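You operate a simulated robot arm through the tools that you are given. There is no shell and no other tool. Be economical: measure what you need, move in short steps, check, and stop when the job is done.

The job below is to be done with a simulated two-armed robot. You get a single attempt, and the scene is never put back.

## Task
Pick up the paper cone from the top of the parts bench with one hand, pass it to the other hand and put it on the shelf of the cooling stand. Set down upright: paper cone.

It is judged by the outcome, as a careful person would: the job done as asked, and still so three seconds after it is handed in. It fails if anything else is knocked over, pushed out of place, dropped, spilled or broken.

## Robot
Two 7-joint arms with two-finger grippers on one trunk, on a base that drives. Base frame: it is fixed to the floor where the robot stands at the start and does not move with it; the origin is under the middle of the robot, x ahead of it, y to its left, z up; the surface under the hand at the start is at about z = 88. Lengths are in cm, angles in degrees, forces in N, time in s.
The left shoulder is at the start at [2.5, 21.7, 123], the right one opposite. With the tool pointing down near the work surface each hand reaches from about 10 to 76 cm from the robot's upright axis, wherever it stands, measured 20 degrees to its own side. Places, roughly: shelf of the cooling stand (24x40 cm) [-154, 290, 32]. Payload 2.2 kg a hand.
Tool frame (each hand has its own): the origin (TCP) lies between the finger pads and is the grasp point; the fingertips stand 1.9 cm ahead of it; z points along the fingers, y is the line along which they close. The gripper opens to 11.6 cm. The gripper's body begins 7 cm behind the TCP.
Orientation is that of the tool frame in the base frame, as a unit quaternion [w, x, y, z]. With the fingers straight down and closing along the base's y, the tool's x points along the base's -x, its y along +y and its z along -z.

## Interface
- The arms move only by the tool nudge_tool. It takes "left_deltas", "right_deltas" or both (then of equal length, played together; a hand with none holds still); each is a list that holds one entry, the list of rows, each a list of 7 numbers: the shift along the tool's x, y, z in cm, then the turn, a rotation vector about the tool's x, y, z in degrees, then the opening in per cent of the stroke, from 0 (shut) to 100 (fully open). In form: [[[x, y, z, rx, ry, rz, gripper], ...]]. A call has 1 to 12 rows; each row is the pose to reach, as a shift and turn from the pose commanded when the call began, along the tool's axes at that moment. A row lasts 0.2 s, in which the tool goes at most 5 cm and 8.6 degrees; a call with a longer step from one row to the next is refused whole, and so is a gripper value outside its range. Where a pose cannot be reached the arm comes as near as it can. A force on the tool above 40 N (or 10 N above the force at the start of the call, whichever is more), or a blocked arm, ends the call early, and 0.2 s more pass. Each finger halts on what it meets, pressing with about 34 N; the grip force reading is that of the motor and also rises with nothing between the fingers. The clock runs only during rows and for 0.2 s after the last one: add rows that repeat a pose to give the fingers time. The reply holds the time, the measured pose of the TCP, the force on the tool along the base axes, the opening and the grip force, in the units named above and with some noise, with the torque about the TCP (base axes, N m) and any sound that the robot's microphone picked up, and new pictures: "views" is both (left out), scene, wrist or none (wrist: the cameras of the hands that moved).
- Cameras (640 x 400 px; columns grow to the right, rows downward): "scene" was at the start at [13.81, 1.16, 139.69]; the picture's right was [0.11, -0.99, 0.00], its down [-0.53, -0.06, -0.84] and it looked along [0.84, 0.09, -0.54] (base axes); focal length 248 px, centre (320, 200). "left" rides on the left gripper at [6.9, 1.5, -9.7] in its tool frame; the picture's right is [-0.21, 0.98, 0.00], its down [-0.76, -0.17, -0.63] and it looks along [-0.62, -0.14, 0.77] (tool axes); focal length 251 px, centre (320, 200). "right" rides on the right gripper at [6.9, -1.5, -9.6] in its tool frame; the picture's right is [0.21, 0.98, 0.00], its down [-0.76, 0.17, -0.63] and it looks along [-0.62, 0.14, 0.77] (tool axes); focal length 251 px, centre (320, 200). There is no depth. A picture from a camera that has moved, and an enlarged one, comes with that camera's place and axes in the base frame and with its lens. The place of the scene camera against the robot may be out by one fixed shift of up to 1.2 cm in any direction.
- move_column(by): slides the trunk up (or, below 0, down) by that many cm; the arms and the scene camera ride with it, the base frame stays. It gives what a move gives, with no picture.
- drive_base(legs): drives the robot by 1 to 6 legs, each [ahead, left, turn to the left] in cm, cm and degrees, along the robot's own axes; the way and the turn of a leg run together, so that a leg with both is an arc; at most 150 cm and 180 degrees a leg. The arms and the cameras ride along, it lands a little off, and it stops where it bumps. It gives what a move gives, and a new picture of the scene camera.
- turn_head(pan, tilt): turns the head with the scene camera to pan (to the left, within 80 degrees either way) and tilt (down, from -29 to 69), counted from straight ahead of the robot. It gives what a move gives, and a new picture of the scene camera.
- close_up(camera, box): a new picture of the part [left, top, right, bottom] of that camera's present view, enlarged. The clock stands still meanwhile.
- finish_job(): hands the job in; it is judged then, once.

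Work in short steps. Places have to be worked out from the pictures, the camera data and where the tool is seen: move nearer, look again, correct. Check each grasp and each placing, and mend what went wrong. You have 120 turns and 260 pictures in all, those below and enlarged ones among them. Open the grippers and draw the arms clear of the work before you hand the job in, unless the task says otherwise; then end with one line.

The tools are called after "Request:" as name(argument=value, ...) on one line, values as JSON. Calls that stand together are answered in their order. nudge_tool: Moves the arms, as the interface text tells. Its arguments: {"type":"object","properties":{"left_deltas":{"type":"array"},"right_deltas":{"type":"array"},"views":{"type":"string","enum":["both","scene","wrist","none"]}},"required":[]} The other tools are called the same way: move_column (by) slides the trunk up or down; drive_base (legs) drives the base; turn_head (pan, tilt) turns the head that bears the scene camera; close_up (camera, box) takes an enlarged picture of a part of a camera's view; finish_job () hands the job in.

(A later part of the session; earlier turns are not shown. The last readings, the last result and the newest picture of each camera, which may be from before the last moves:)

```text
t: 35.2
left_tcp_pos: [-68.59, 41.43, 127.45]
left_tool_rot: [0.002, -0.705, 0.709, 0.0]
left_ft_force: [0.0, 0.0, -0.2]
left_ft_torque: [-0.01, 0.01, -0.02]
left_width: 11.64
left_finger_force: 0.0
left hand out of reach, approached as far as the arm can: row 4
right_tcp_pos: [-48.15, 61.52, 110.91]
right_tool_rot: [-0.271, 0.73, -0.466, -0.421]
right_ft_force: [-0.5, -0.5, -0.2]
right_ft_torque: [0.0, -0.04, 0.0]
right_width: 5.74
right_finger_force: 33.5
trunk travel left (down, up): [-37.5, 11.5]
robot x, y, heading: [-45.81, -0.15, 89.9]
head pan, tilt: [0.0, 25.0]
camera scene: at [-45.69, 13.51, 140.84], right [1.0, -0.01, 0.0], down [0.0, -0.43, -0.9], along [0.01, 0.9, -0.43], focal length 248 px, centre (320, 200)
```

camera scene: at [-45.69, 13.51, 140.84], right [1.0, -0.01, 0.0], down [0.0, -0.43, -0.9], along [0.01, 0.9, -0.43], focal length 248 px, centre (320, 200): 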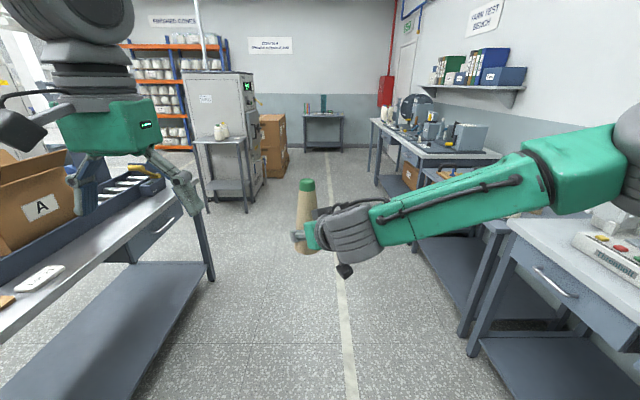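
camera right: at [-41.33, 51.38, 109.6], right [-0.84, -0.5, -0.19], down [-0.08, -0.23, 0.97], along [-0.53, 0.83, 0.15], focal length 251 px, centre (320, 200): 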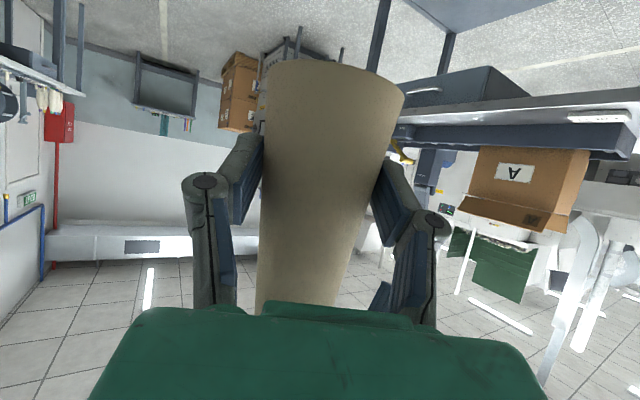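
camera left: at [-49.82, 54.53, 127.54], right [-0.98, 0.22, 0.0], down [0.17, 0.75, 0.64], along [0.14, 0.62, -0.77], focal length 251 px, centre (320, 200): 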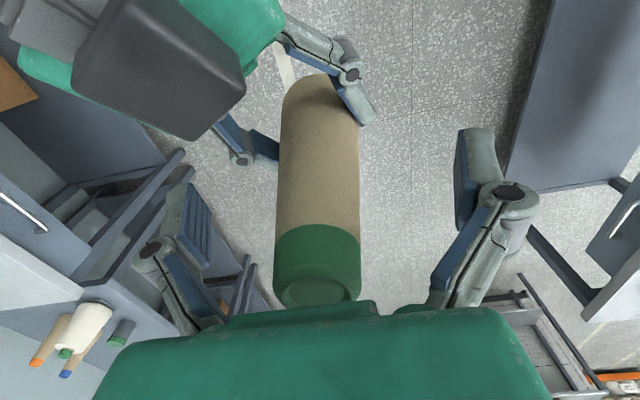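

The cone is held upright in the right hand and the left is clear. I'll drive along the aisle to y≈195, past the work table.

Request:
drive_base(legs=[[120, 0, 0], [75, 0, 0]])

Request:
turn_head(pan=55, tilt=35)

```text
t: 45.0
left_tcp_pos: [-61.3, 237.56, 127.68]
left_tool_rot: [0.002, -0.693, 0.721, 0.002]
left_ft_force: [0.3, 1.0, 0.3]
left_ft_torque: [0.02, 0.01, 0.0]
left_width: 11.6
left_finger_force: 0.0
right_tcp_pos: [-40.28, 257.06, 111.0]
right_tool_rot: [-0.278, 0.721, -0.478, -0.417]
right_ft_force: [0.5, -0.8, -1.0]
right_ft_torque: [-0.01, 0.01, 0.02]
right_width: 5.71
right_finger_force: 33.5
trunk travel left (down, up): [-37.5, 11.5]
robot x, y, heading: [-39.86, 195.37, 87.8]
head pan, tilt: [0.0, 25.0]
camera scene: at [-39.24, 208.9, 140.85], right [1.0, -0.04, 0.0], down [-0.02, -0.43, -0.9], along [0.03, 0.9, -0.43], focal length 248 px, centre (320, 200)
```

scene: 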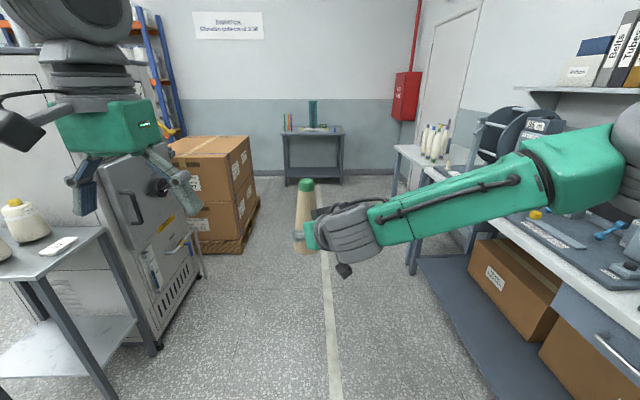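

```text
t: 46.2
left_tcp_pos: [-61.41, 237.4, 127.7]
left_tool_rot: [0.003, -0.694, 0.72, 0.002]
left_ft_force: [1.5, -0.3, 0.1]
left_ft_torque: [-0.01, -0.01, -0.01]
left_width: 11.58
left_finger_force: 0.0
right_tcp_pos: [-40.49, 256.84, 111.22]
right_tool_rot: [-0.279, 0.72, -0.478, -0.418]
right_ft_force: [0.3, 0.3, -0.5]
right_ft_torque: [-0.01, 0.02, 0.03]
right_width: 5.69
right_finger_force: 34.0
trunk travel left (down, up): [-37.5, 11.5]
robot x, y, heading: [-40.01, 195.28, 87.5]
head pan, tilt: [55.0, 35.0]
camera scene: at [-46.56, 205.09, 139.28], right [0.6, 0.8, 0.0], down [0.46, -0.35, -0.82], along [-0.65, 0.49, -0.58], focal length 248 px, centre (320, 200)
```

scene: 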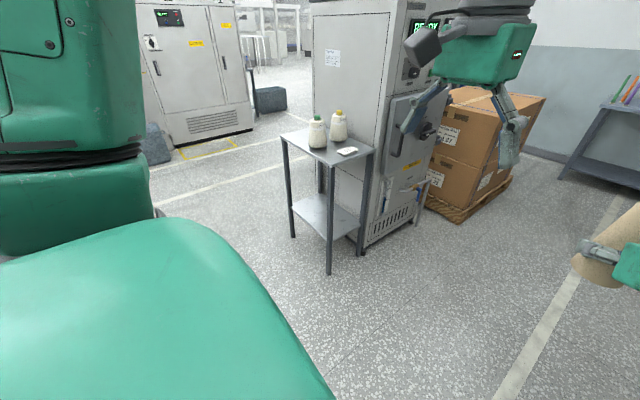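

The stand's legs are confirmed at y≈275–305 and x≈-175…-129, and the shelf (y≈278–302) is empty. I'll pull the right hand back 10 cm, lower the trunk, and straighten my heading before sidestepping.

Request:
nudge_tool(right_deltas=[[[1.5, 1.4, -2.6, 0, 0, 0, 36], [3, 2.8, -5.2, 0, 0, 0, 36], [4.5, 4.2, -7.9, 0, 0, 0, 36], [4.5, 4.2, -7.9, 0, 0, 0, 36]]], views="none")

Request:
turn_head(pan=80, tilt=50)

Request:
drive_base(legs=[[0, 0, 2.3], [8, 0, 0]])

```text
t: 47.2
left_tcp_pos: [-61.31, 237.29, 127.7]
left_tool_rot: [0.003, -0.694, 0.72, 0.001]
left_ft_force: [0.0, 0.1, 0.1]
left_ft_torque: [0.0, 0.01, 0.0]
left_width: 11.62
left_finger_force: 0.2
right_tcp_pos: [-40.65, 246.93, 111.28]
right_tool_rot: [-0.279, 0.721, -0.478, -0.417]
right_ft_force: [-0.2, -0.7, 0.1]
right_ft_torque: [0.0, -0.01, -0.02]
right_width: 5.69
right_finger_force: 34.3
trunk travel left (down, up): [-37.5, 11.5]
robot x, y, heading: [-40.13, 195.33, 87.7]
head pan, tilt: [55.0, 35.0]
```

```text
t: 48.1
left_tcp_pos: [-61.2, 237.32, 127.77]
left_tool_rot: [0.003, -0.693, 0.721, 0.002]
left_ft_force: [0.2, 0.2, -0.4]
left_ft_torque: [0.03, -0.02, 0.02]
left_width: 11.6
left_finger_force: 0.1
right_tcp_pos: [-40.75, 246.77, 111.2]
right_tool_rot: [-0.279, 0.721, -0.477, -0.418]
right_ft_force: [-0.5, 0.1, -0.2]
right_ft_torque: [0.01, 0.01, 0.01]
right_width: 5.7
right_finger_force: 34.1
trunk travel left (down, up): [-37.5, 11.5]
robot x, y, heading: [-40.23, 195.02, 87.7]
head pan, tilt: [80.0, 50.0]
camera scene: at [-47.08, 201.31, 137.12], right [0.21, 0.98, 0.0], down [0.75, -0.16, -0.64], along [-0.63, 0.13, -0.77], focal length 248 px, centre (320, 200)
```

scene: 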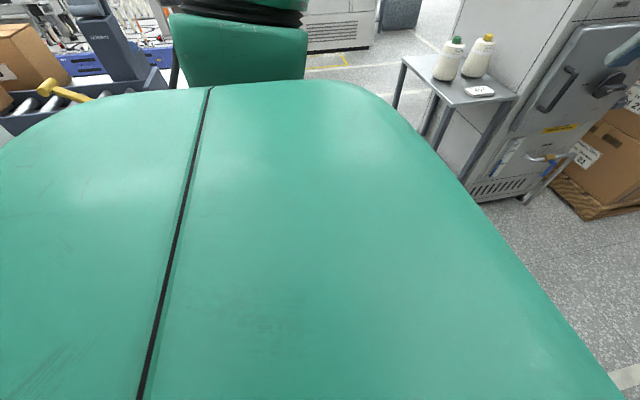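

```text
t: 49.6
left_tcp_pos: [-63.27, 244.12, 127.69]
left_tool_rot: [-0.004, 0.708, -0.706, -0.001]
left_ft_force: [-0.4, 0.1, -0.3]
left_ft_torque: [-0.01, 0.0, 0.02]
left_width: 11.6
left_finger_force: 0.1
right_tcp_pos: [-43.07, 254.58, 111.26]
right_tool_rot: [-0.271, 0.731, -0.463, -0.423]
right_ft_force: [-0.3, -0.9, -1.0]
right_ft_torque: [0.0, 0.03, 0.02]
right_width: 5.7
right_finger_force: 34.1
trunk travel left (down, up): [-37.5, 11.5]
robot x, y, heading: [-40.07, 203.43, 89.7]
head pan, tilt: [80.0, 50.0]
camera scene: at [-47.54, 208.62, 137.12], right [0.17, 0.99, 0.0], down [0.76, -0.13, -0.64], along [-0.63, 0.11, -0.77], focal length 248 px, centre (320, 200)
```

scene: 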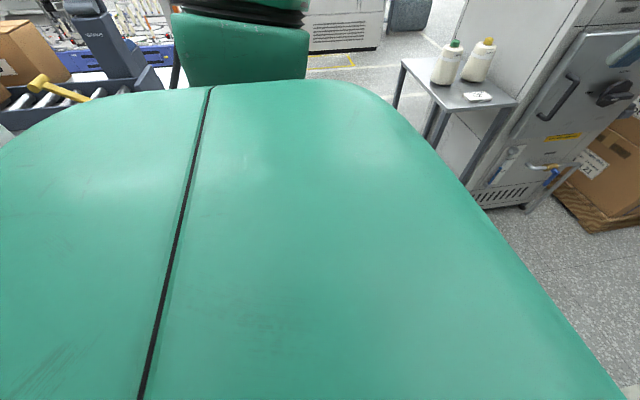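

The table's contents stay at y<160. I'll sidestep left about 60 cm and re-check.

Request:
drive_base(legs=[[0, 60, 0]])

Request:
turn_head(pan=35, tilt=40)

```text
t: 53.0
left_tcp_pos: [-122.91, 243.54, 127.84]
left_tool_rot: [-0.002, 0.71, -0.704, -0.002]
left_ft_force: [-0.3, 0.2, 0.4]
left_ft_torque: [0.01, 0.0, 0.0]
left_width: 11.6
left_finger_force: 0.1
right_tcp_pos: [-102.85, 254.04, 111.24]
right_tool_rot: [-0.269, 0.731, -0.46, -0.426]
right_ft_force: [-0.1, -0.4, -0.4]
right_ft_torque: [0.01, 0.03, 0.0]
right_width: 5.68
right_finger_force: 34.1
trunk travel left (down, up): [-37.5, 11.5]
robot x, y, heading: [-99.72, 203.09, 90.6]
head pan, tilt: [80.0, 50.0]
camera scene: at [-106.75, 208.47, 137.15], right [0.17, 0.99, 0.0], down [0.75, -0.13, -0.64], along [-0.64, 0.1, -0.76], focal length 248 px, centre (320, 200)
```

scene: 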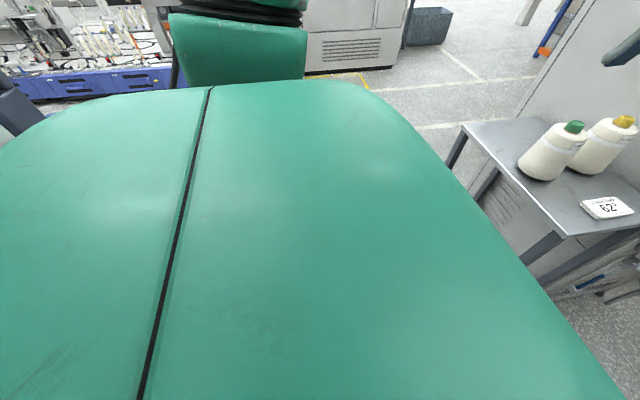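

```text
t: 54.1
left_tcp_pos: [-124.12, 243.27, 127.67]
left_tool_rot: [-0.007, 0.71, -0.704, 0.0]
left_ft_force: [-0.2, 0.0, 0.8]
left_ft_torque: [-0.03, -0.06, 0.01]
left_width: 11.61
left_finger_force: 0.1
right_tcp_pos: [-103.92, 253.78, 111.37]
right_tool_rot: [-0.271, 0.733, -0.459, -0.422]
right_ft_force: [0.2, -0.2, -0.7]
right_ft_torque: [0.01, -0.03, 0.01]
right_width: 5.71
right_finger_force: 34.0
trunk travel left (down, up): [-37.5, 11.5]
robot x, y, heading: [-100.8, 202.3, 90.5]
head pan, tilt: [35.0, 40.0]
camera scene: at [-105.42, 214.11, 138.49], right [0.81, 0.58, 0.0], down [0.38, -0.53, -0.76], along [-0.44, 0.62, -0.65], focal length 248 px, centre (320, 200)
```

scene: 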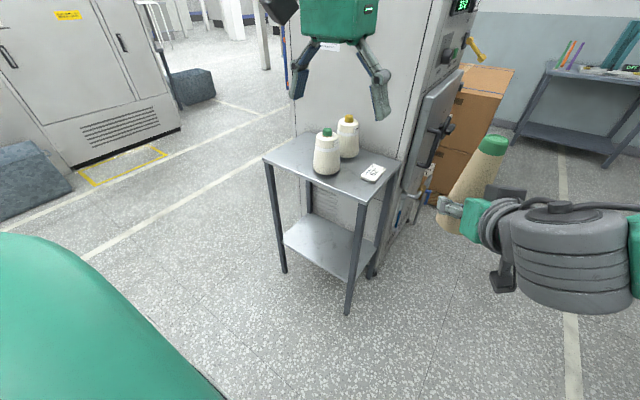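

All clear. I'll sidestep the rest, about 52 cm, to put the cone in front of the shelf's middle, then lower the trunk.

Request:
drive_base(legs=[[0, 52, -0.5]])

Request:
move_column(by=-37)

Request:
turn_head(pan=0, tilt=35)

```text
t: 57.1
left_tcp_pos: [-171.46, 243.58, 128.24]
left_tool_rot: [-0.003, -0.704, 0.71, 0.01]
left_ft_force: [1.1, 0.6, -0.5]
left_ft_torque: [-0.03, 0.1, 0.0]
left_width: 11.62
left_finger_force: 0.1
right_tcp_pos: [-151.46, 253.76, 111.47]
right_tool_rot: [-0.27, 0.723, -0.469, -0.429]
right_ft_force: [0.7, 0.2, -1.7]
right_ft_torque: [0.01, 0.07, 0.07]
right_width: 5.69
right_finger_force: 34.2
trunk travel left (down, up): [-37.5, 11.5]
robot x, y, heading: [-151.55, 202.94, 89.6]
head pan, tilt: [35.0, 40.0]
camera scene: at [-153.41, 214.11, 138.59], right [0.82, 0.57, -0.02], down [0.35, -0.53, -0.77], along [-0.45, 0.63, -0.64], focal length 248 px, centre (320, 200)
```

scene: 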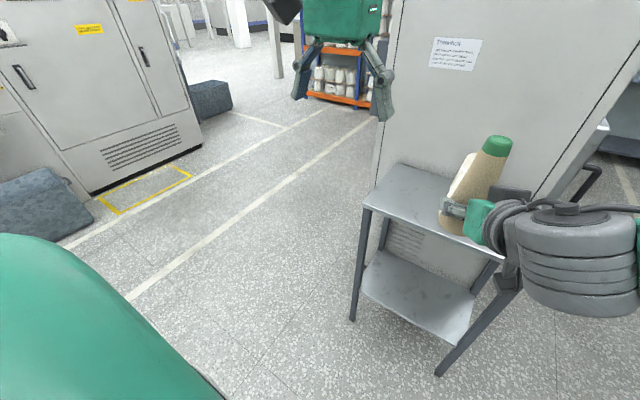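

```text
t: 60.7
left_tcp_pos: [-174.03, 243.26, 90.87]
left_tool_rot: [0.005, -0.704, 0.71, 0.004]
left_ft_force: [-0.8, 0.2, 0.2]
left_ft_torque: [0.02, -0.07, -0.01]
left_width: 11.62
left_finger_force: 0.0
right_tcp_pos: [-153.8, 253.51, 74.48]
right_tool_rot: [-0.276, 0.728, -0.466, -0.422]
right_ft_force: [-1.0, -0.8, -0.4]
right_ft_torque: [0.01, -0.02, -0.06]
right_width: 5.68
right_finger_force: 34.1
trunk travel left (down, up): [-0.5, 48.5]
robot x, y, heading: [-151.27, 202.68, 89.7]
head pan, tilt: [35.0, 40.0]
```

```text
t: 61.7
left_tcp_pos: [-174.07, 243.19, 90.78]
left_tool_rot: [0.005, -0.704, 0.71, 0.004]
left_ft_force: [-0.3, 0.5, -0.2]
left_ft_torque: [-0.01, -0.03, -0.01]
left_width: 11.6
left_finger_force: 0.1
right_tcp_pos: [-153.73, 253.49, 74.5]
right_tool_rot: [-0.275, 0.728, -0.465, -0.422]
right_ft_force: [0.7, 0.1, -1.2]
right_ft_torque: [-0.01, -0.04, -0.03]
right_width: 5.66
right_finger_force: 34.3
trunk travel left (down, up): [-0.5, 48.5]
robot x, y, heading: [-151.55, 202.88, 89.4]
head pan, tilt: [0.0, 35.0]
camera scene: at [-151.62, 215.81, 102.27], right [1.0, 0.0, 0.01], down [0.0, -0.58, -0.82], along [0.01, 0.82, -0.58], focal length 248 px, centre (320, 200)
```

scene: 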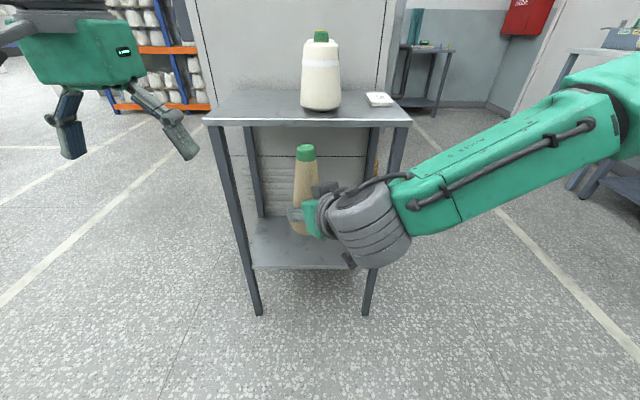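

I'm now squarely in front of the stand; its top front edge is at z≈83. I'll move the cone forward 6 cm and down 20 cm, still outside the stand.

Request:
nudge_tool(right_deltas=[[[-1.35, -1.25, 2.4, 0, 0, 0, 36], [-2.7, -2.5, 4.75, 0, 0, 0, 36], [0.8, -2.5, 6.7, 0, 0, 0, 36], [4.3, -2.5, 8.7, 0, 0, 0, 36], [7.8, -2.4, 10.7, 0, 0, 0, 36], [11.2, -2.4, 12.6, 0, 0, 0, 36], [14.7, -2.4, 14.6, 0, 0, 0, 36], [14.7, -2.4, 14.6, 0, 0, 0, 36]]])

```text
t: 63.5
left_tcp_pos: [-173.24, 243.33, 90.84]
left_tool_rot: [0.002, -0.704, 0.71, 0.006]
left_ft_force: [0.4, 0.5, -0.7]
left_ft_torque: [0.01, 0.02, 0.0]
left_width: 11.6
left_finger_force: 0.0
right_tcp_pos: [-153.28, 259.8, 61.61]
right_tool_rot: [-0.275, 0.725, -0.467, -0.425]
right_ft_force: [-0.3, -1.1, -1.3]
right_ft_torque: [0.02, 0.01, -0.01]
right_width: 5.68
right_finger_force: 33.5
right hand out of reach, approached as far as the arm can: row 6, 7, 8
trunk travel left (down, up): [-0.5, 48.5]
robot x, y, heading: [-150.96, 202.47, 89.5]
head pan, tilt: [0.0, 35.0]
camera scene: at [-150.53, 215.83, 102.27], right [1.0, -0.01, 0.0], down [0.0, -0.58, -0.82], along [0.0, 0.82, -0.58], focal length 248 px, centre (320, 200)
camera right: at [-146.92, 249.61, 60.15], right [-0.85, -0.5, -0.19], down [-0.08, -0.23, 0.97], along [-0.53, 0.83, 0.16], focal length 251 px, centre (320, 200)
```

scene: 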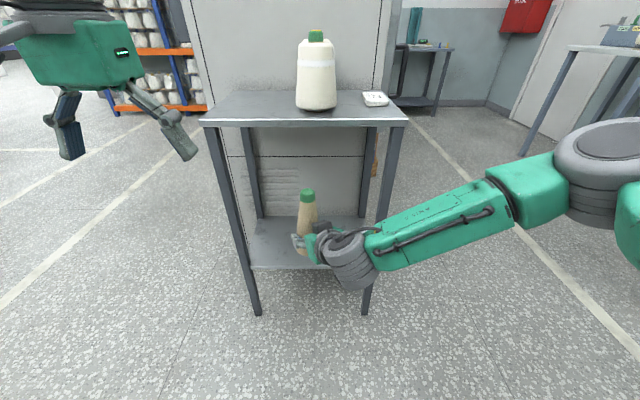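
right: 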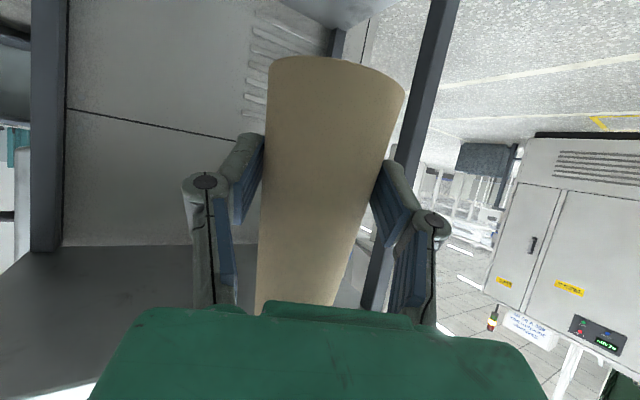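

The arm hit a limit at z≈61.6 this close in. A longer reach should free it, so I'll go forward 12 cm (the cone top stays under the stand's top) and then down.

Request:
nudge_tool(right_deltas=[[[-1.8, -1.7, 3.2, 0, 0, 0, 36], [-3.6, -3.4, 6.4, 0, 0, 0, 36], [-5.35, -5, 9.5, 0, 0, 0, 36], [-2.75, -5, 11, 0, 0, 0, 36], [-0.1, -5, 12.5, 0, 0, 0, 36], [2.5, -5, 14, 0, 0, 0, 36], [5.1, -4.9, 15.4, 0, 0, 0, 36], [7.7, -4.9, 16.9, 0, 0, 0, 36], [7.7, -4.9, 16.9, 0, 0, 0, 36]]])

```text
t: 65.5
left_tcp_pos: [-173.49, 243.22, 90.9]
left_tool_rot: [0.003, -0.704, 0.71, 0.005]
left_ft_force: [-0.1, -0.4, 0.6]
left_ft_torque: [0.0, 0.01, 0.01]
left_width: 11.6
left_finger_force: 0.1
right_tcp_pos: [-153.24, 271.33, 56.64]
right_tool_rot: [-0.274, 0.727, -0.467, -0.422]
right_ft_force: [0.0, -0.5, -0.4]
right_ft_torque: [0.0, 0.01, -0.02]
right_width: 5.69
right_finger_force: 33.7
right hand out of reach, approached as far as the arm can: row 5, 6, 7, 8, 9
trunk travel left (down, up): [-0.5, 48.5]
robot x, y, heading: [-151.21, 203.01, 89.6]
head pan, tilt: [0.0, 35.0]
camera scene: at [-150.79, 215.86, 102.27], right [1.0, -0.01, 0.0], down [0.0, -0.58, -0.82], along [0.01, 0.82, -0.58], focal length 248 px, centre (320, 200)
camera right: at [-146.82, 261.1, 55.24], right [-0.84, -0.5, -0.19], down [-0.08, -0.23, 0.97], along [-0.53, 0.83, 0.15], focal length 251 px, centre (320, 200)
```

scene: 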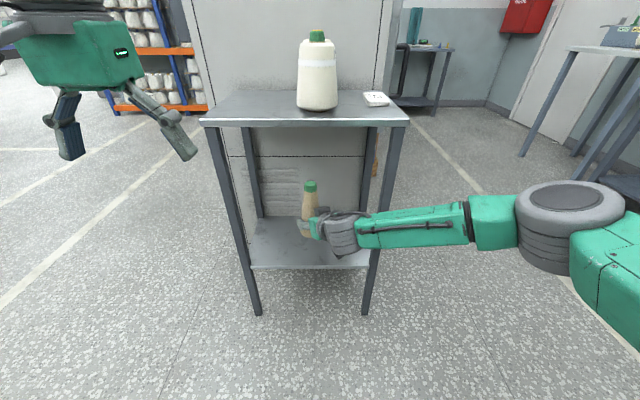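
right: 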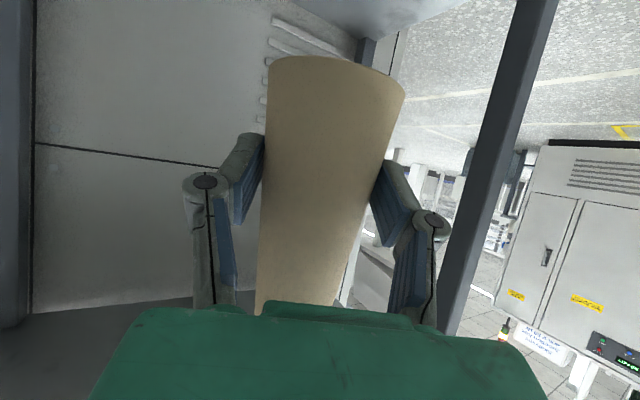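

The elbow is winged far out, because the cone is across the body from the right shoulder. I'll back out and bring the cone in front of the right shoulder with the tool straight ahead. Then I can shift the base left to match.

Request:
nudge_tool(right_deltas=[[[-4.35, 0, -2.5, 0, 0, 0, 36], [-2.8, 1.5, -5.3, 0, 0, 0, 36], [-1.2, 3, -8, 0, 0, 0, 36], [0.4, 4.4, -10.8, 0, 0, 0, 36], [1.95, 5.8, -13.5, 0, 0, 0, 36], [2.8, 2.2, -14.9, 5.4, 0, 3.1, 36], [3.6, -1.5, -16.4, 10.8, 0, 6.2, 36], [4.5, -5.1, -17.8, 16.3, 0, 9.3, 36], [5.3, -8.8, -19.3, 21.7, 0, 12.4, 36], [6.15, -12.4, -20.7, 21.7, 0, 12.4, 36], [6.15, -12.4, -20.7, 21.7, 0, 12.4, 36]]])

```text
refused: row 1 steps farther than a row can; nothing moved
```

Request:
nudge_tool(right_deltas=[[[-2.2, 0, -1.2, 0, 0, 0, 36], [-4.35, 0, -2.5, 0, 0, 0, 36], [-2.8, 1.5, -5.3, 0, 0, 0, 36], [-1.2, 3, -8, 0, 0, 0, 36], [0.4, 4.4, -10.8, 0, 0, 0, 36], [1.95, 5.8, -13.5, 0, 0, 0, 36], [2.8, 2.2, -14.9, 5.4, 0, 3.1, 36], [3.6, -1.5, -16.4, 10.8, 0, 6.2, 36], [4.5, -5.1, -17.8, 16.3, 0, 9.3, 36], [5.3, -8.8, -19.3, 21.7, 0, 12.4, 36], [6.15, -12.4, -20.7, 21.7, 0, 12.4, 36], [6.15, -12.4, -20.7, 21.7, 0, 12.4, 36]]])

```text
t: 68.1
left_tcp_pos: [-173.21, 243.19, 91.11]
left_tool_rot: [0.002, -0.704, 0.71, 0.008]
left_ft_force: [0.2, -0.1, -0.8]
left_ft_torque: [0.03, 0.01, -0.01]
left_width: 11.61
left_finger_force: 0.0
right_tcp_pos: [-133.27, 256.83, 60.87]
right_tool_rot: [0.358, -0.607, 0.614, 0.356]
right_ft_force: [-0.9, 1.0, -0.2]
right_ft_torque: [0.02, 0.02, 0.02]
right_width: 5.66
right_finger_force: 34.0
trunk travel left (down, up): [-0.5, 48.5]
robot x, y, heading: [-151.02, 202.97, 89.3]
head pan, tilt: [0.0, 35.0]
camera scene: at [-150.42, 215.81, 102.27], right [1.0, -0.01, 0.0], down [-0.01, -0.58, -0.82], along [0.0, 0.82, -0.58], focal length 248 px, centre (320, 200)
camera right: at [-131.89, 245.04, 59.47], right [-0.98, -0.1, -0.18], down [-0.17, -0.18, 0.97], along [-0.13, 0.98, 0.16], focal length 251 px, centre (320, 200)
```

scene: 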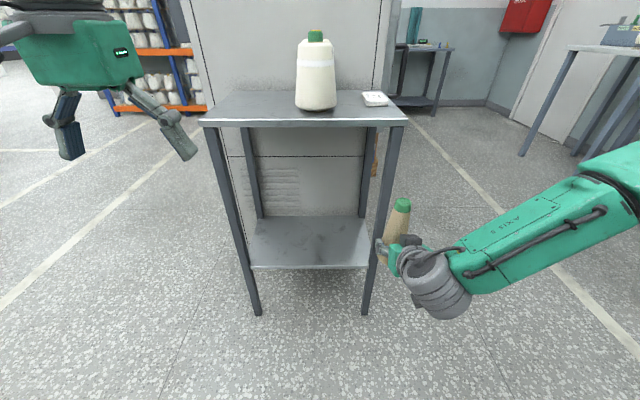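
right: 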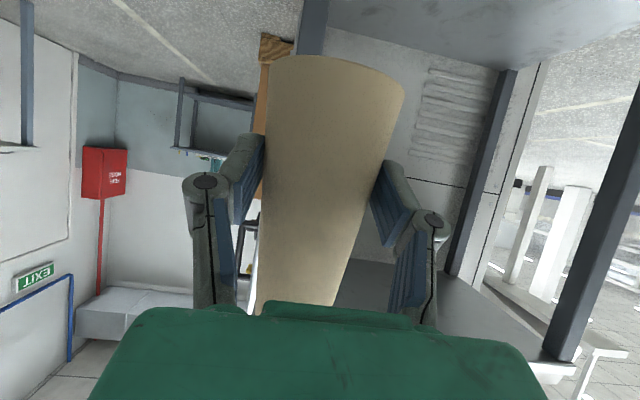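

That pose is fully reachable. I'll test lowering here, in front of the stand, down 20 cm.

Request:
nudge_tool(right_deltas=[[[3.5, 0, 2, 0, 0, 0, 36], [7, 0, 3.9, 0, 0, 0, 36], [10.5, 0, 5.9, 0, 0, 0, 36], [14, 0, 7.9, 0, 0, 0, 36], [17.4, 0, 9.8, 0, 0, 0, 36], [17.4, 0, 9.8, 0, 0, 0, 36]]], views="scene")

```text
t: 69.5
left_tcp_pos: [-173.74, 243.22, 90.89]
left_tool_rot: [0.003, -0.704, 0.711, 0.006]
left_ft_force: [-0.1, 0.8, -0.4]
left_ft_torque: [-0.01, -0.01, 0.0]
left_width: 11.62
left_finger_force: 0.0
right_tcp_pos: [-134.23, 256.79, 41.38]
right_tool_rot: [0.364, -0.606, 0.614, 0.351]
right_ft_force: [-0.1, 0.9, 0.0]
right_ft_torque: [-0.01, -0.04, -0.03]
right_width: 5.65
right_finger_force: 33.8
right hand out of reach, approached as far as the arm can: row 5, 6
trunk travel left (down, up): [-0.5, 48.5]
robot x, y, heading: [-151.41, 202.74, 89.5]
head pan, tilt: [0.0, 35.0]
camera scene: at [-150.93, 215.81, 102.28], right [1.0, -0.01, 0.0], down [0.0, -0.58, -0.82], along [0.01, 0.82, -0.58], focal length 248 px, centre (320, 200)
```

scene: 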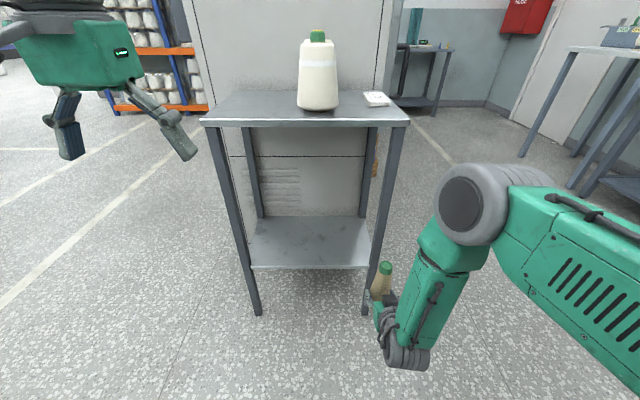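

z=41 is reachable here, which puts the cone base about 4.6 cm above the shelf. I'll shift the base left 20 cm so the cone is in front of the shelf's middle.

Request:
drive_base(legs=[[0, 21, 0.5]])

```text
t: 71.2
left_tcp_pos: [-193.52, 243.28, 91.04]
left_tool_rot: [0.0, -0.705, 0.709, 0.008]
left_ft_force: [0.4, -0.3, 0.4]
left_ft_torque: [0.01, 0.05, 0.01]
left_width: 11.61
left_finger_force: 0.0
right_tcp_pos: [-154.64, 256.93, 41.1]
right_tool_rot: [0.36, -0.606, 0.615, 0.354]
right_ft_force: [0.4, -0.4, 0.6]
right_ft_torque: [0.01, 0.04, 0.08]
right_width: 5.65
right_finger_force: 33.5
trunk travel left (down, up): [-0.5, 48.5]
robot x, y, heading: [-171.58, 202.96, 89.8]
head pan, tilt: [0.0, 35.0]
camera scene: at [-170.87, 215.92, 102.27], right [1.0, 0.0, -0.01], down [-0.01, -0.58, -0.82], along [0.0, 0.82, -0.58], focal length 248 px, centre (320, 200)
```

scene: 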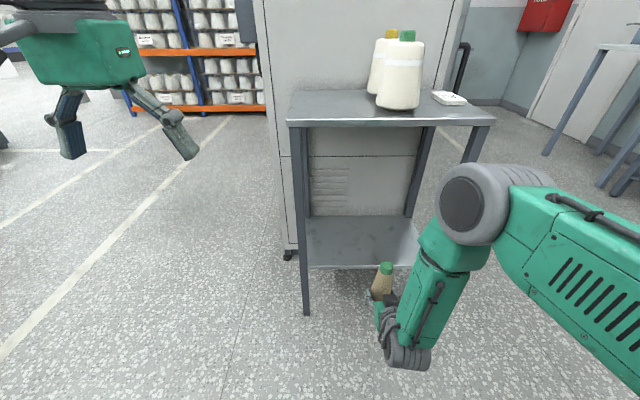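

The cone is now centred in front of the shelf. I'll extend the arm forward 12 cm, keeping about 5 cm above shelf level, and check the elbow.

Request:
nudge_tool(right_deltas=[[[-2.4, 0, 2.1, 0, 0, 0, 36], [-3.9, 0, 4.7, 0, 0, 0, 36], [-5.3, 0, 7.4, 0, 0, 0, 36], [-6.75, 0, 10, 0, 0, 0, 36], [-6.75, 0, 10, 0, 0, 0, 36]]])

```text
t: 72.3
left_tcp_pos: [-194.27, 243.08, 90.82]
left_tool_rot: [0.0, -0.705, 0.709, 0.004]
left_ft_force: [-1.2, -0.3, 0.4]
left_ft_torque: [0.0, -0.04, -0.01]
left_width: 11.62
left_finger_force: 0.0
right_tcp_pos: [-154.85, 269.11, 42.49]
right_tool_rot: [0.363, -0.608, 0.613, 0.352]
right_ft_force: [0.6, 0.0, 0.9]
right_ft_torque: [-0.01, -0.02, -0.03]
right_width: 5.63
right_finger_force: 33.9
trunk travel left (down, up): [-0.5, 48.5]
robot x, y, heading: [-172.02, 202.67, 90.0]
head pan, tilt: [0.0, 35.0]
camera scene: at [-171.74, 215.94, 102.27], right [1.0, 0.0, 0.0], down [0.0, -0.58, -0.82], along [0.0, 0.82, -0.58], focal length 248 px, centre (320, 200)
camera right: at [-153.45, 257.16, 40.95], right [-0.98, -0.09, -0.2], down [-0.18, -0.18, 0.97], along [-0.12, 0.98, 0.16], focal length 251 px, centre (320, 200)
```

scene: 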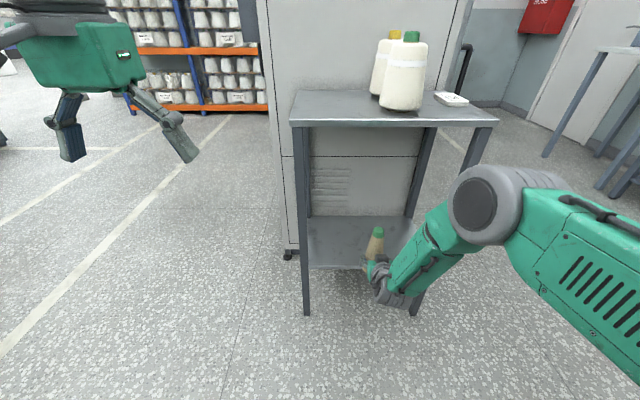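
right: 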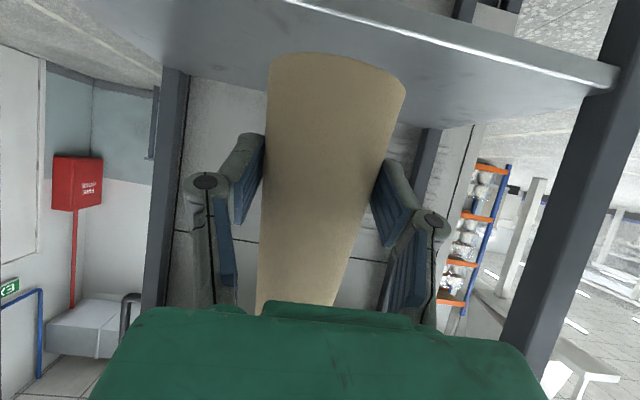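

Entry height looks right and the elbow is still well in front of the stand's top. I'll extend the arm another 9 cm.

Request:
nudge_tool(right_deltas=[[[-1.5, 0, 2.6, 0, 0, 0, 36], [-3, 0, 5.2, 0, 0, 0, 36], [-4.4, 0, 7.9, 0, 0, 0, 36], [-4.4, 0, 7.9, 0, 0, 0, 36]]])

```text
t: 73.3
left_tcp_pos: [-194.1, 243.13, 90.67]
left_tool_rot: [-0.001, -0.704, 0.71, 0.004]
left_ft_force: [0.8, 0.0, 0.6]
left_ft_torque: [-0.02, 0.01, 0.02]
left_width: 11.59
left_finger_force: 0.1
right_tcp_pos: [-154.25, 277.66, 42.31]
right_tool_rot: [0.362, -0.607, 0.614, 0.352]
right_ft_force: [-1.2, 0.4, 0.4]
right_ft_torque: [-0.01, 0.02, 0.0]
right_width: 5.66
right_finger_force: 34.2
trunk travel left (down, up): [-0.5, 48.5]
robot x, y, heading: [-172.07, 202.81, 89.9]
head pan, tilt: [0.0, 35.0]
camera scene: at [-171.47, 215.97, 102.27], right [1.0, 0.0, 0.0], down [0.0, -0.58, -0.82], along [0.0, 0.82, -0.58], focal length 248 px, centre (320, 200)
camera right: at [-152.88, 265.78, 40.83], right [-0.98, -0.09, -0.19], down [-0.18, -0.18, 0.97], along [-0.12, 0.98, 0.16], focal length 251 px, centre (320, 200)
```

scene: 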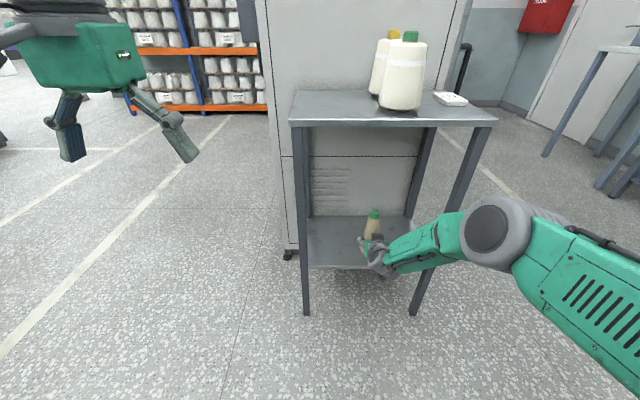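
right: 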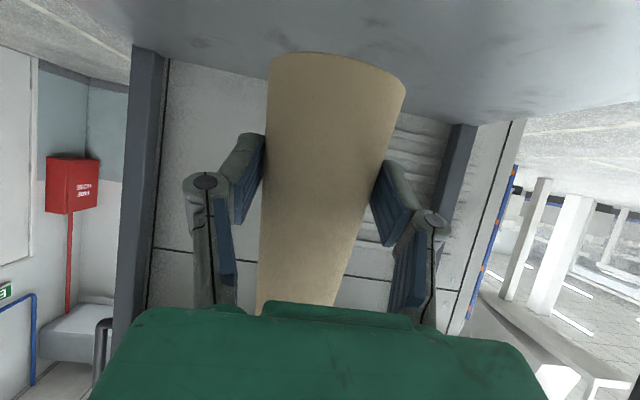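

The cone is just entering over the shelf edge and the elbow clears the stand. I'll move the base 5 cm ahead and 4 cm left to carry everything in a little, away from the right leg.

Request:
drive_base(legs=[[5, 4, 0]])

Request:
close_up(camera="scene", box=[280, 80, 520, 320])

Request:
close_up(camera="right", box=[0, 0, 640, 400])

```text
t: 74.3
left_tcp_pos: [-195.72, 247.91, 91.16]
left_tool_rot: [-0.007, -0.705, 0.709, 0.012]
left_ft_force: [0.1, -1.0, -0.1]
left_ft_torque: [-0.07, 0.05, -0.03]
left_width: 11.59
left_finger_force: 0.0
right_tcp_pos: [-156.6, 282.49, 41.86]
right_tool_rot: [0.357, -0.603, 0.618, 0.357]
right_ft_force: [1.5, 0.0, -0.8]
right_ft_torque: [0.03, 0.02, 0.08]
right_width: 5.66
right_finger_force: 34.2
trunk travel left (down, up): [-0.5, 48.5]
robot x, y, heading: [-175.44, 207.56, 89.8]
head pan, tilt: [0.0, 35.0]
camera scene: at [-173.1, 220.86, 102.24], right [1.0, 0.0, -0.02], down [-0.02, -0.58, -0.82], along [-0.01, 0.82, -0.58], focal length 248 px, centre (320, 200)
```

scene: 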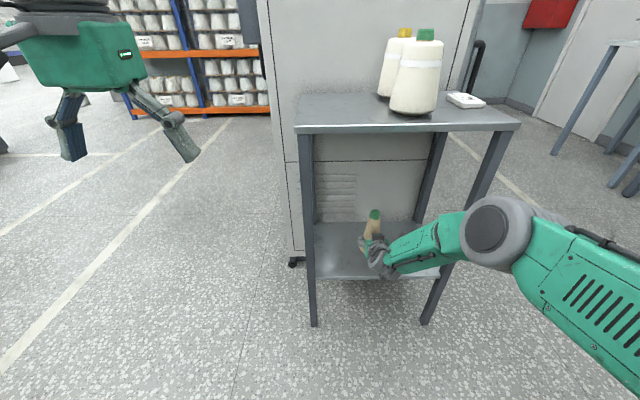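

```text
1.67 times, centred on (400, 200) of scene
camera zoom: at [-173.1, 220.86, 102.24], right [1.0, 0.0, -0.02], down [-0.02, -0.58, -0.82], along [-0.01, 0.82, -0.58], focal length 414 px, centre (187, 200)
```

zoom: 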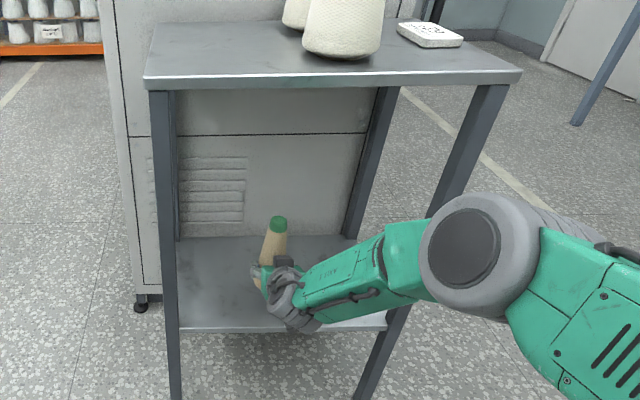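

```text
1.00 times, centred on (320, 200) of right (not enlarged: the box is as wide or as high as the picture)
camera zoom: at [-155.3, 270.58, 40.35], right [-0.98, -0.09, -0.18], down [-0.16, -0.18, 0.97], along [-0.12, 0.98, 0.16], focal length 251 px, centre (320, 200)
```

zoom: 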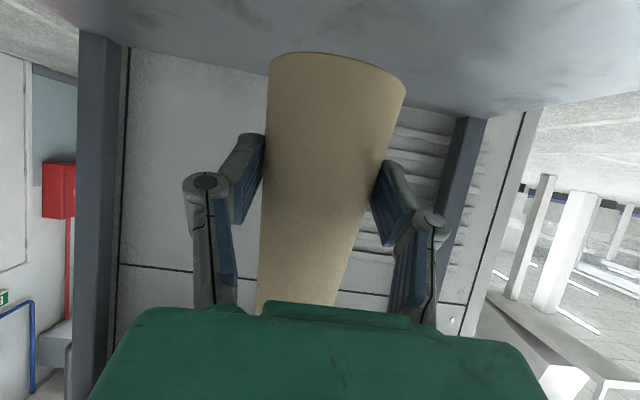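

The cone hangs upright over the shelf at about (-156.6, 282.5). I'll move it 2.5 cm further in and down 3.5 cm.

Request:
nudge_tool(right_deltas=[[[-1.2, 0, 2.2, 0, 0, 0, 36], [-0.3, 0, 2.7, 0, 0, 0, 36], [0.7, 0, 3.2, 0, 0, 0, 36], [1.85, 0, 3.9, 0, 0, 0, 36], [1.85, 0, 3.9, 0, 0, 0, 36]]])

Request:
close_up(camera="scene", box=[310, 180, 470, 300])

```text
t: 75.5
left_tcp_pos: [-197.85, 247.74, 90.5]
left_tool_rot: [-0.001, -0.704, 0.71, 0.002]
left_ft_force: [0.1, -0.1, -0.2]
left_ft_torque: [-0.02, -0.03, -0.01]
left_width: 11.59
left_finger_force: 0.0
right_tcp_pos: [-157.76, 285.02, 38.84]
right_tool_rot: [0.364, -0.606, 0.614, 0.351]
right_ft_force: [-0.4, 0.0, -0.6]
right_ft_torque: [0.02, 0.0, -0.08]
right_width: 5.66
right_finger_force: 33.7
trunk travel left (down, up): [-0.5, 48.5]
robot x, y, heading: [-175.76, 207.94, 90.0]
head pan, tilt: [0.0, 35.0]
camera scene: at [-175.69, 220.78, 102.26], right [1.0, 0.0, 0.01], down [0.0, -0.58, -0.82], along [0.01, 0.82, -0.58], focal length 248 px, centre (320, 200)
camera right: at [-156.36, 273.1, 37.4], right [-0.98, -0.09, -0.2], down [-0.18, -0.18, 0.97], along [-0.12, 0.98, 0.16], focal length 251 px, centre (320, 200)
```

scene: 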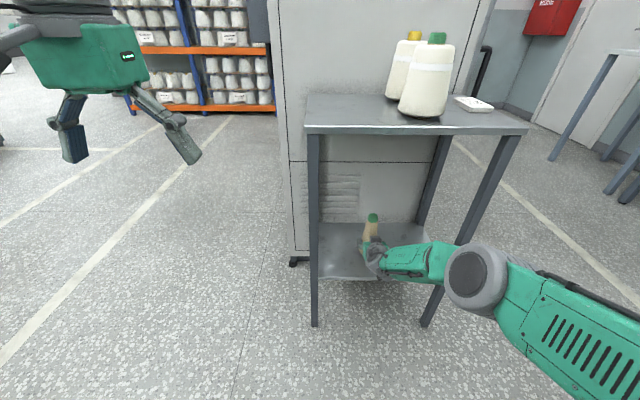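
right: 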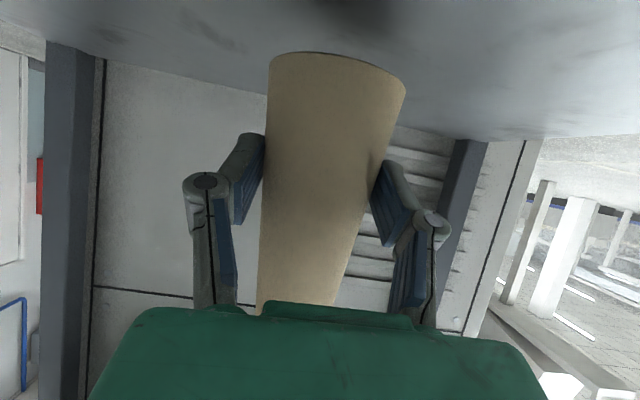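

```text
3.33 times, centred on (390, 240) of scene
camera zoom: at [-175.69, 220.78, 102.26], right [1.0, 0.0, 0.01], down [0.0, -0.58, -0.82], along [0.01, 0.82, -0.58], focal length 828 px, centre (87, 67)
```

zoom: 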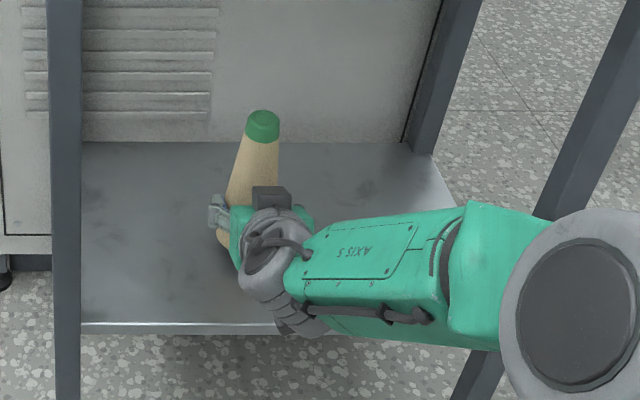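

Estimated gap is about 2 cm. I'll lower 1.4 cm slowly and watch the force.

Request:
nudge_tool(right_deltas=[[[0.43, 0, 0.25, 0, 0, 0, 36], [0.87, 0, 0.49, 0, 0, 0, 36], [1.22, 0, 0.69, 0, 0, 0, 36], [1.22, 0, 0.69, 0, 0, 0, 36]]], views="wrist")

```text
t: 76.5
left_tcp_pos: [-196.76, 247.75, 90.6]
left_tool_rot: [-0.005, -0.704, 0.71, 0.005]
left_ft_force: [1.1, 0.9, -0.2]
left_ft_torque: [0.01, 0.06, 0.01]
left_width: 11.59
left_finger_force: 0.0
right_tcp_pos: [-156.98, 284.84, 37.19]
right_tool_rot: [0.362, -0.605, 0.615, 0.354]
right_ft_force: [0.6, 0.0, -0.9]
right_ft_torque: [0.03, 0.02, 0.03]
right_width: 5.66
right_finger_force: 33.5
trunk travel left (down, up): [-0.5, 48.5]
robot x, y, heading: [-175.06, 208.0, 90.0]
head pan, tilt: [0.0, 35.0]
camera right: at [-155.73, 273.01, 35.77], right [-0.98, -0.09, -0.19], down [-0.17, -0.18, 0.97], along [-0.12, 0.98, 0.16], focal length 251 px, centre (320, 200)
```

right: 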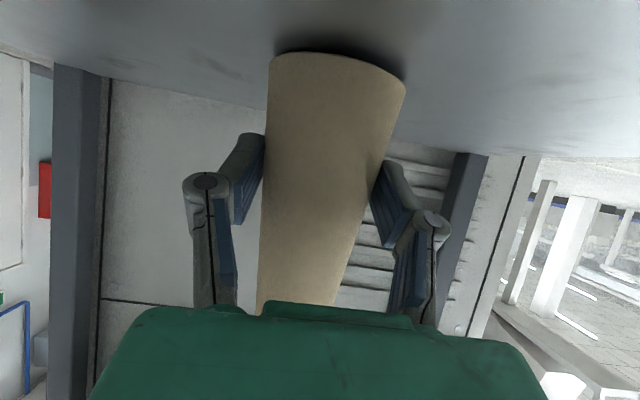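

A contact shadow hugs the base, so it's nearly touching. I'll lower in small steps.

Request:
nudge_tool(right_deltas=[[[0.17, 0, 0.1, 0, 0, 0, 36], [0.35, 0, 0.2, 0, 0, 0, 36], [0.35, 0, 0.2, 0, 0, 0, 36]]], views="wrist")

```text
t: 77.3
left_tcp_pos: [-196.95, 247.52, 90.73]
left_tool_rot: [-0.002, -0.704, 0.711, 0.005]
left_ft_force: [-0.4, 0.4, -0.3]
left_ft_torque: [0.01, 0.0, -0.01]
left_width: 11.63
left_finger_force: 0.0
right_tcp_pos: [-157.36, 285.09, 37.02]
right_tool_rot: [0.363, -0.605, 0.615, 0.353]
right_ft_force: [0.3, -0.6, 0.1]
right_ft_torque: [0.02, -0.01, 0.05]
right_width: 5.65
right_finger_force: 34.3
trunk travel left (down, up): [-0.5, 48.5]
robot x, y, heading: [-175.35, 207.65, 90.1]
head pan, tilt: [0.0, 35.0]
camera right: at [-155.92, 273.13, 35.5], right [-0.98, -0.09, -0.19], down [-0.17, -0.18, 0.97], along [-0.12, 0.98, 0.16], focal length 251 px, centre (320, 200)
```

right: 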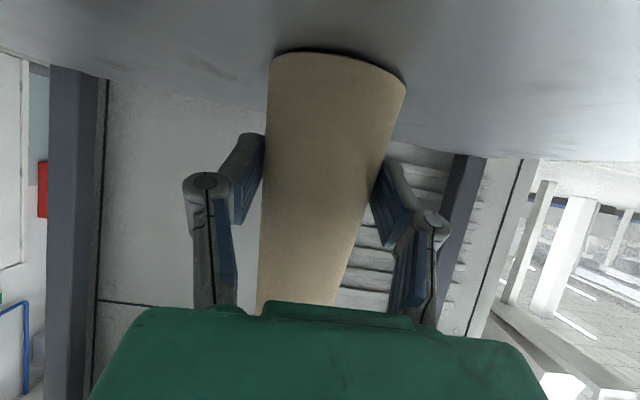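

The shadow is thinner but there's still no force. I'll lower a little more.

Request:
nudge_tool(right_deltas=[[[0.13, 0, 0.08, 0, 0, 0, 36], [0.26, 0, 0.15, 0, 0, 0, 36], [0.26, 0, 0.15, 0, 0, 0, 36]]], views="none")

Request:
close_up(camera="right", box=[220, 20, 460, 170])

```text
t: 78.1
left_tcp_pos: [-197.28, 247.67, 90.68]
left_tool_rot: [-0.002, -0.704, 0.71, 0.004]
left_ft_force: [-0.1, -0.3, -0.3]
left_ft_torque: [0.01, 0.0, -0.01]
left_width: 11.6
left_finger_force: 0.1
right_tcp_pos: [-157.29, 284.86, 36.84]
right_tool_rot: [0.364, -0.605, 0.614, 0.353]
right_ft_force: [-0.8, 1.5, 3.5]
right_ft_torque: [-0.05, 0.05, 0.0]
right_width: 5.62
right_finger_force: 33.2
trunk travel left (down, up): [-0.5, 48.5]
robot x, y, heading: [-175.61, 207.57, 89.9]
head pan, tilt: [0.0, 35.0]
```

```text
2.67 times, centred on (340, 95) of right
camera zoom: at [-155.97, 273.11, 35.37], right [-0.98, -0.09, -0.19], down [-0.18, -0.18, 0.97], along [-0.12, 0.98, 0.16], focal length 670 px, centre (267, 480)
```

zoom: 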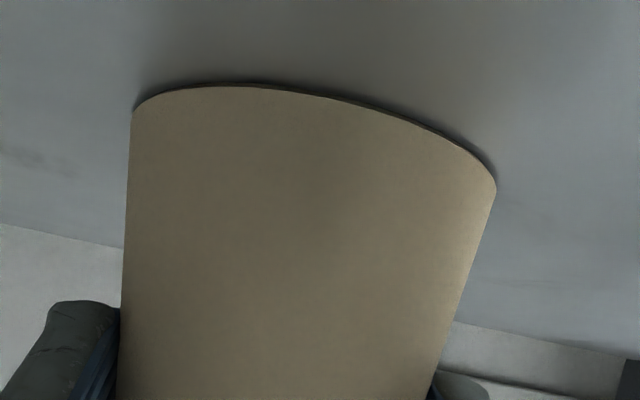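

Now there's about 4 N upward and the rim shadow is closed: contact. I'll press 0.1 cm further and open slowly.

Request:
nudge_tool(right_deltas=[[[0.09, 0, 0.05, 0, 0, 0, 36], [0.09, 0, 0.05, 0, 0, 0, 47], [0.09, 0, 0.05, 0, 0, 0, 50], [0.09, 0, 0.05, 0, 0, 0, 54], [0.09, 0, 0.05, 0, 0, 0, 60], [0.09, 0, 0.05, 0, 0, 0, 70], [0.09, 0, 0.05, 0, 0, 0, 80]]])

Request:
close_up(camera="scene", box=[310, 180, 470, 300])

```text
t: 79.7
left_tcp_pos: [-197.23, 247.61, 90.6]
left_tool_rot: [-0.003, -0.704, 0.71, 0.004]
left_ft_force: [-0.6, 1.1, 0.2]
left_ft_torque: [0.0, 0.0, -0.02]
left_width: 11.6
left_finger_force: 0.0
right_tcp_pos: [-157.26, 284.86, 36.47]
right_tool_rot: [0.364, -0.605, 0.615, 0.352]
right_ft_force: [-0.4, -0.6, -0.1]
right_ft_torque: [0.0, -0.03, 0.02]
right_width: 9.28
right_finger_force: 0.0
trunk travel left (down, up): [-0.5, 48.5]
robot x, y, heading: [-174.96, 207.5, 89.6]
head pan, tilt: [0.0, 35.0]
camera scene: at [-174.82, 220.77, 102.27], right [1.0, 0.0, 0.0], down [0.0, -0.58, -0.82], along [0.0, 0.82, -0.58], focal length 248 px, centre (320, 200)
camera right: at [-155.95, 273.08, 35.09], right [-0.98, -0.09, -0.19], down [-0.18, -0.18, 0.97], along [-0.12, 0.98, 0.16], focal length 251 px, centre (320, 200)
```

scene: 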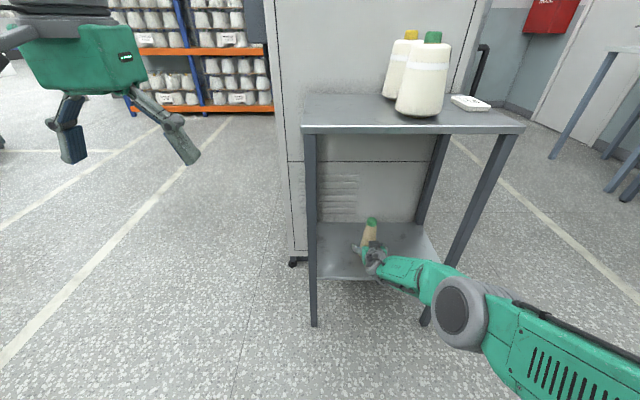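
right: 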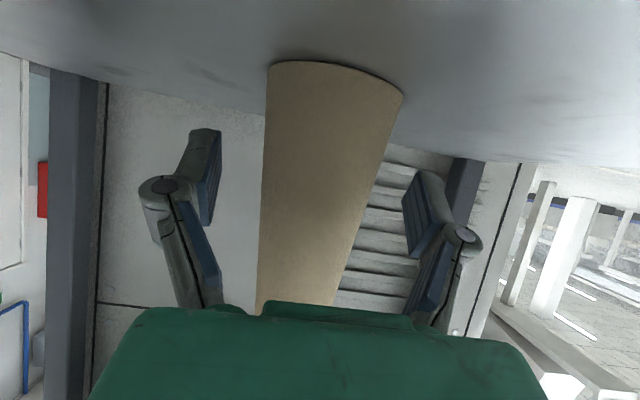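

```text
3.33 times, centred on (390, 240) of scene
camera zoom: at [-174.82, 220.77, 102.27], right [1.0, 0.0, 0.0], down [0.0, -0.58, -0.82], along [0.0, 0.82, -0.58], focal length 828 px, centre (87, 67)
```

zoom: 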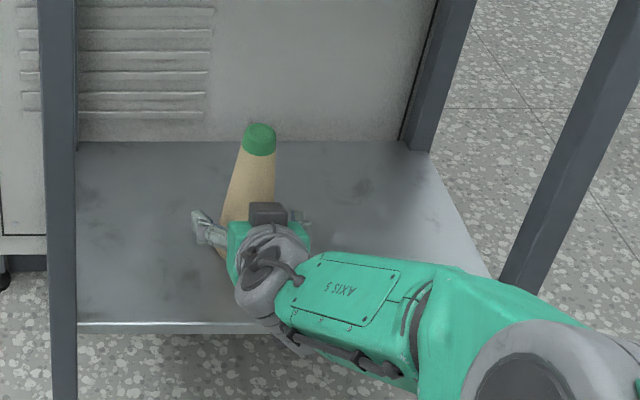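

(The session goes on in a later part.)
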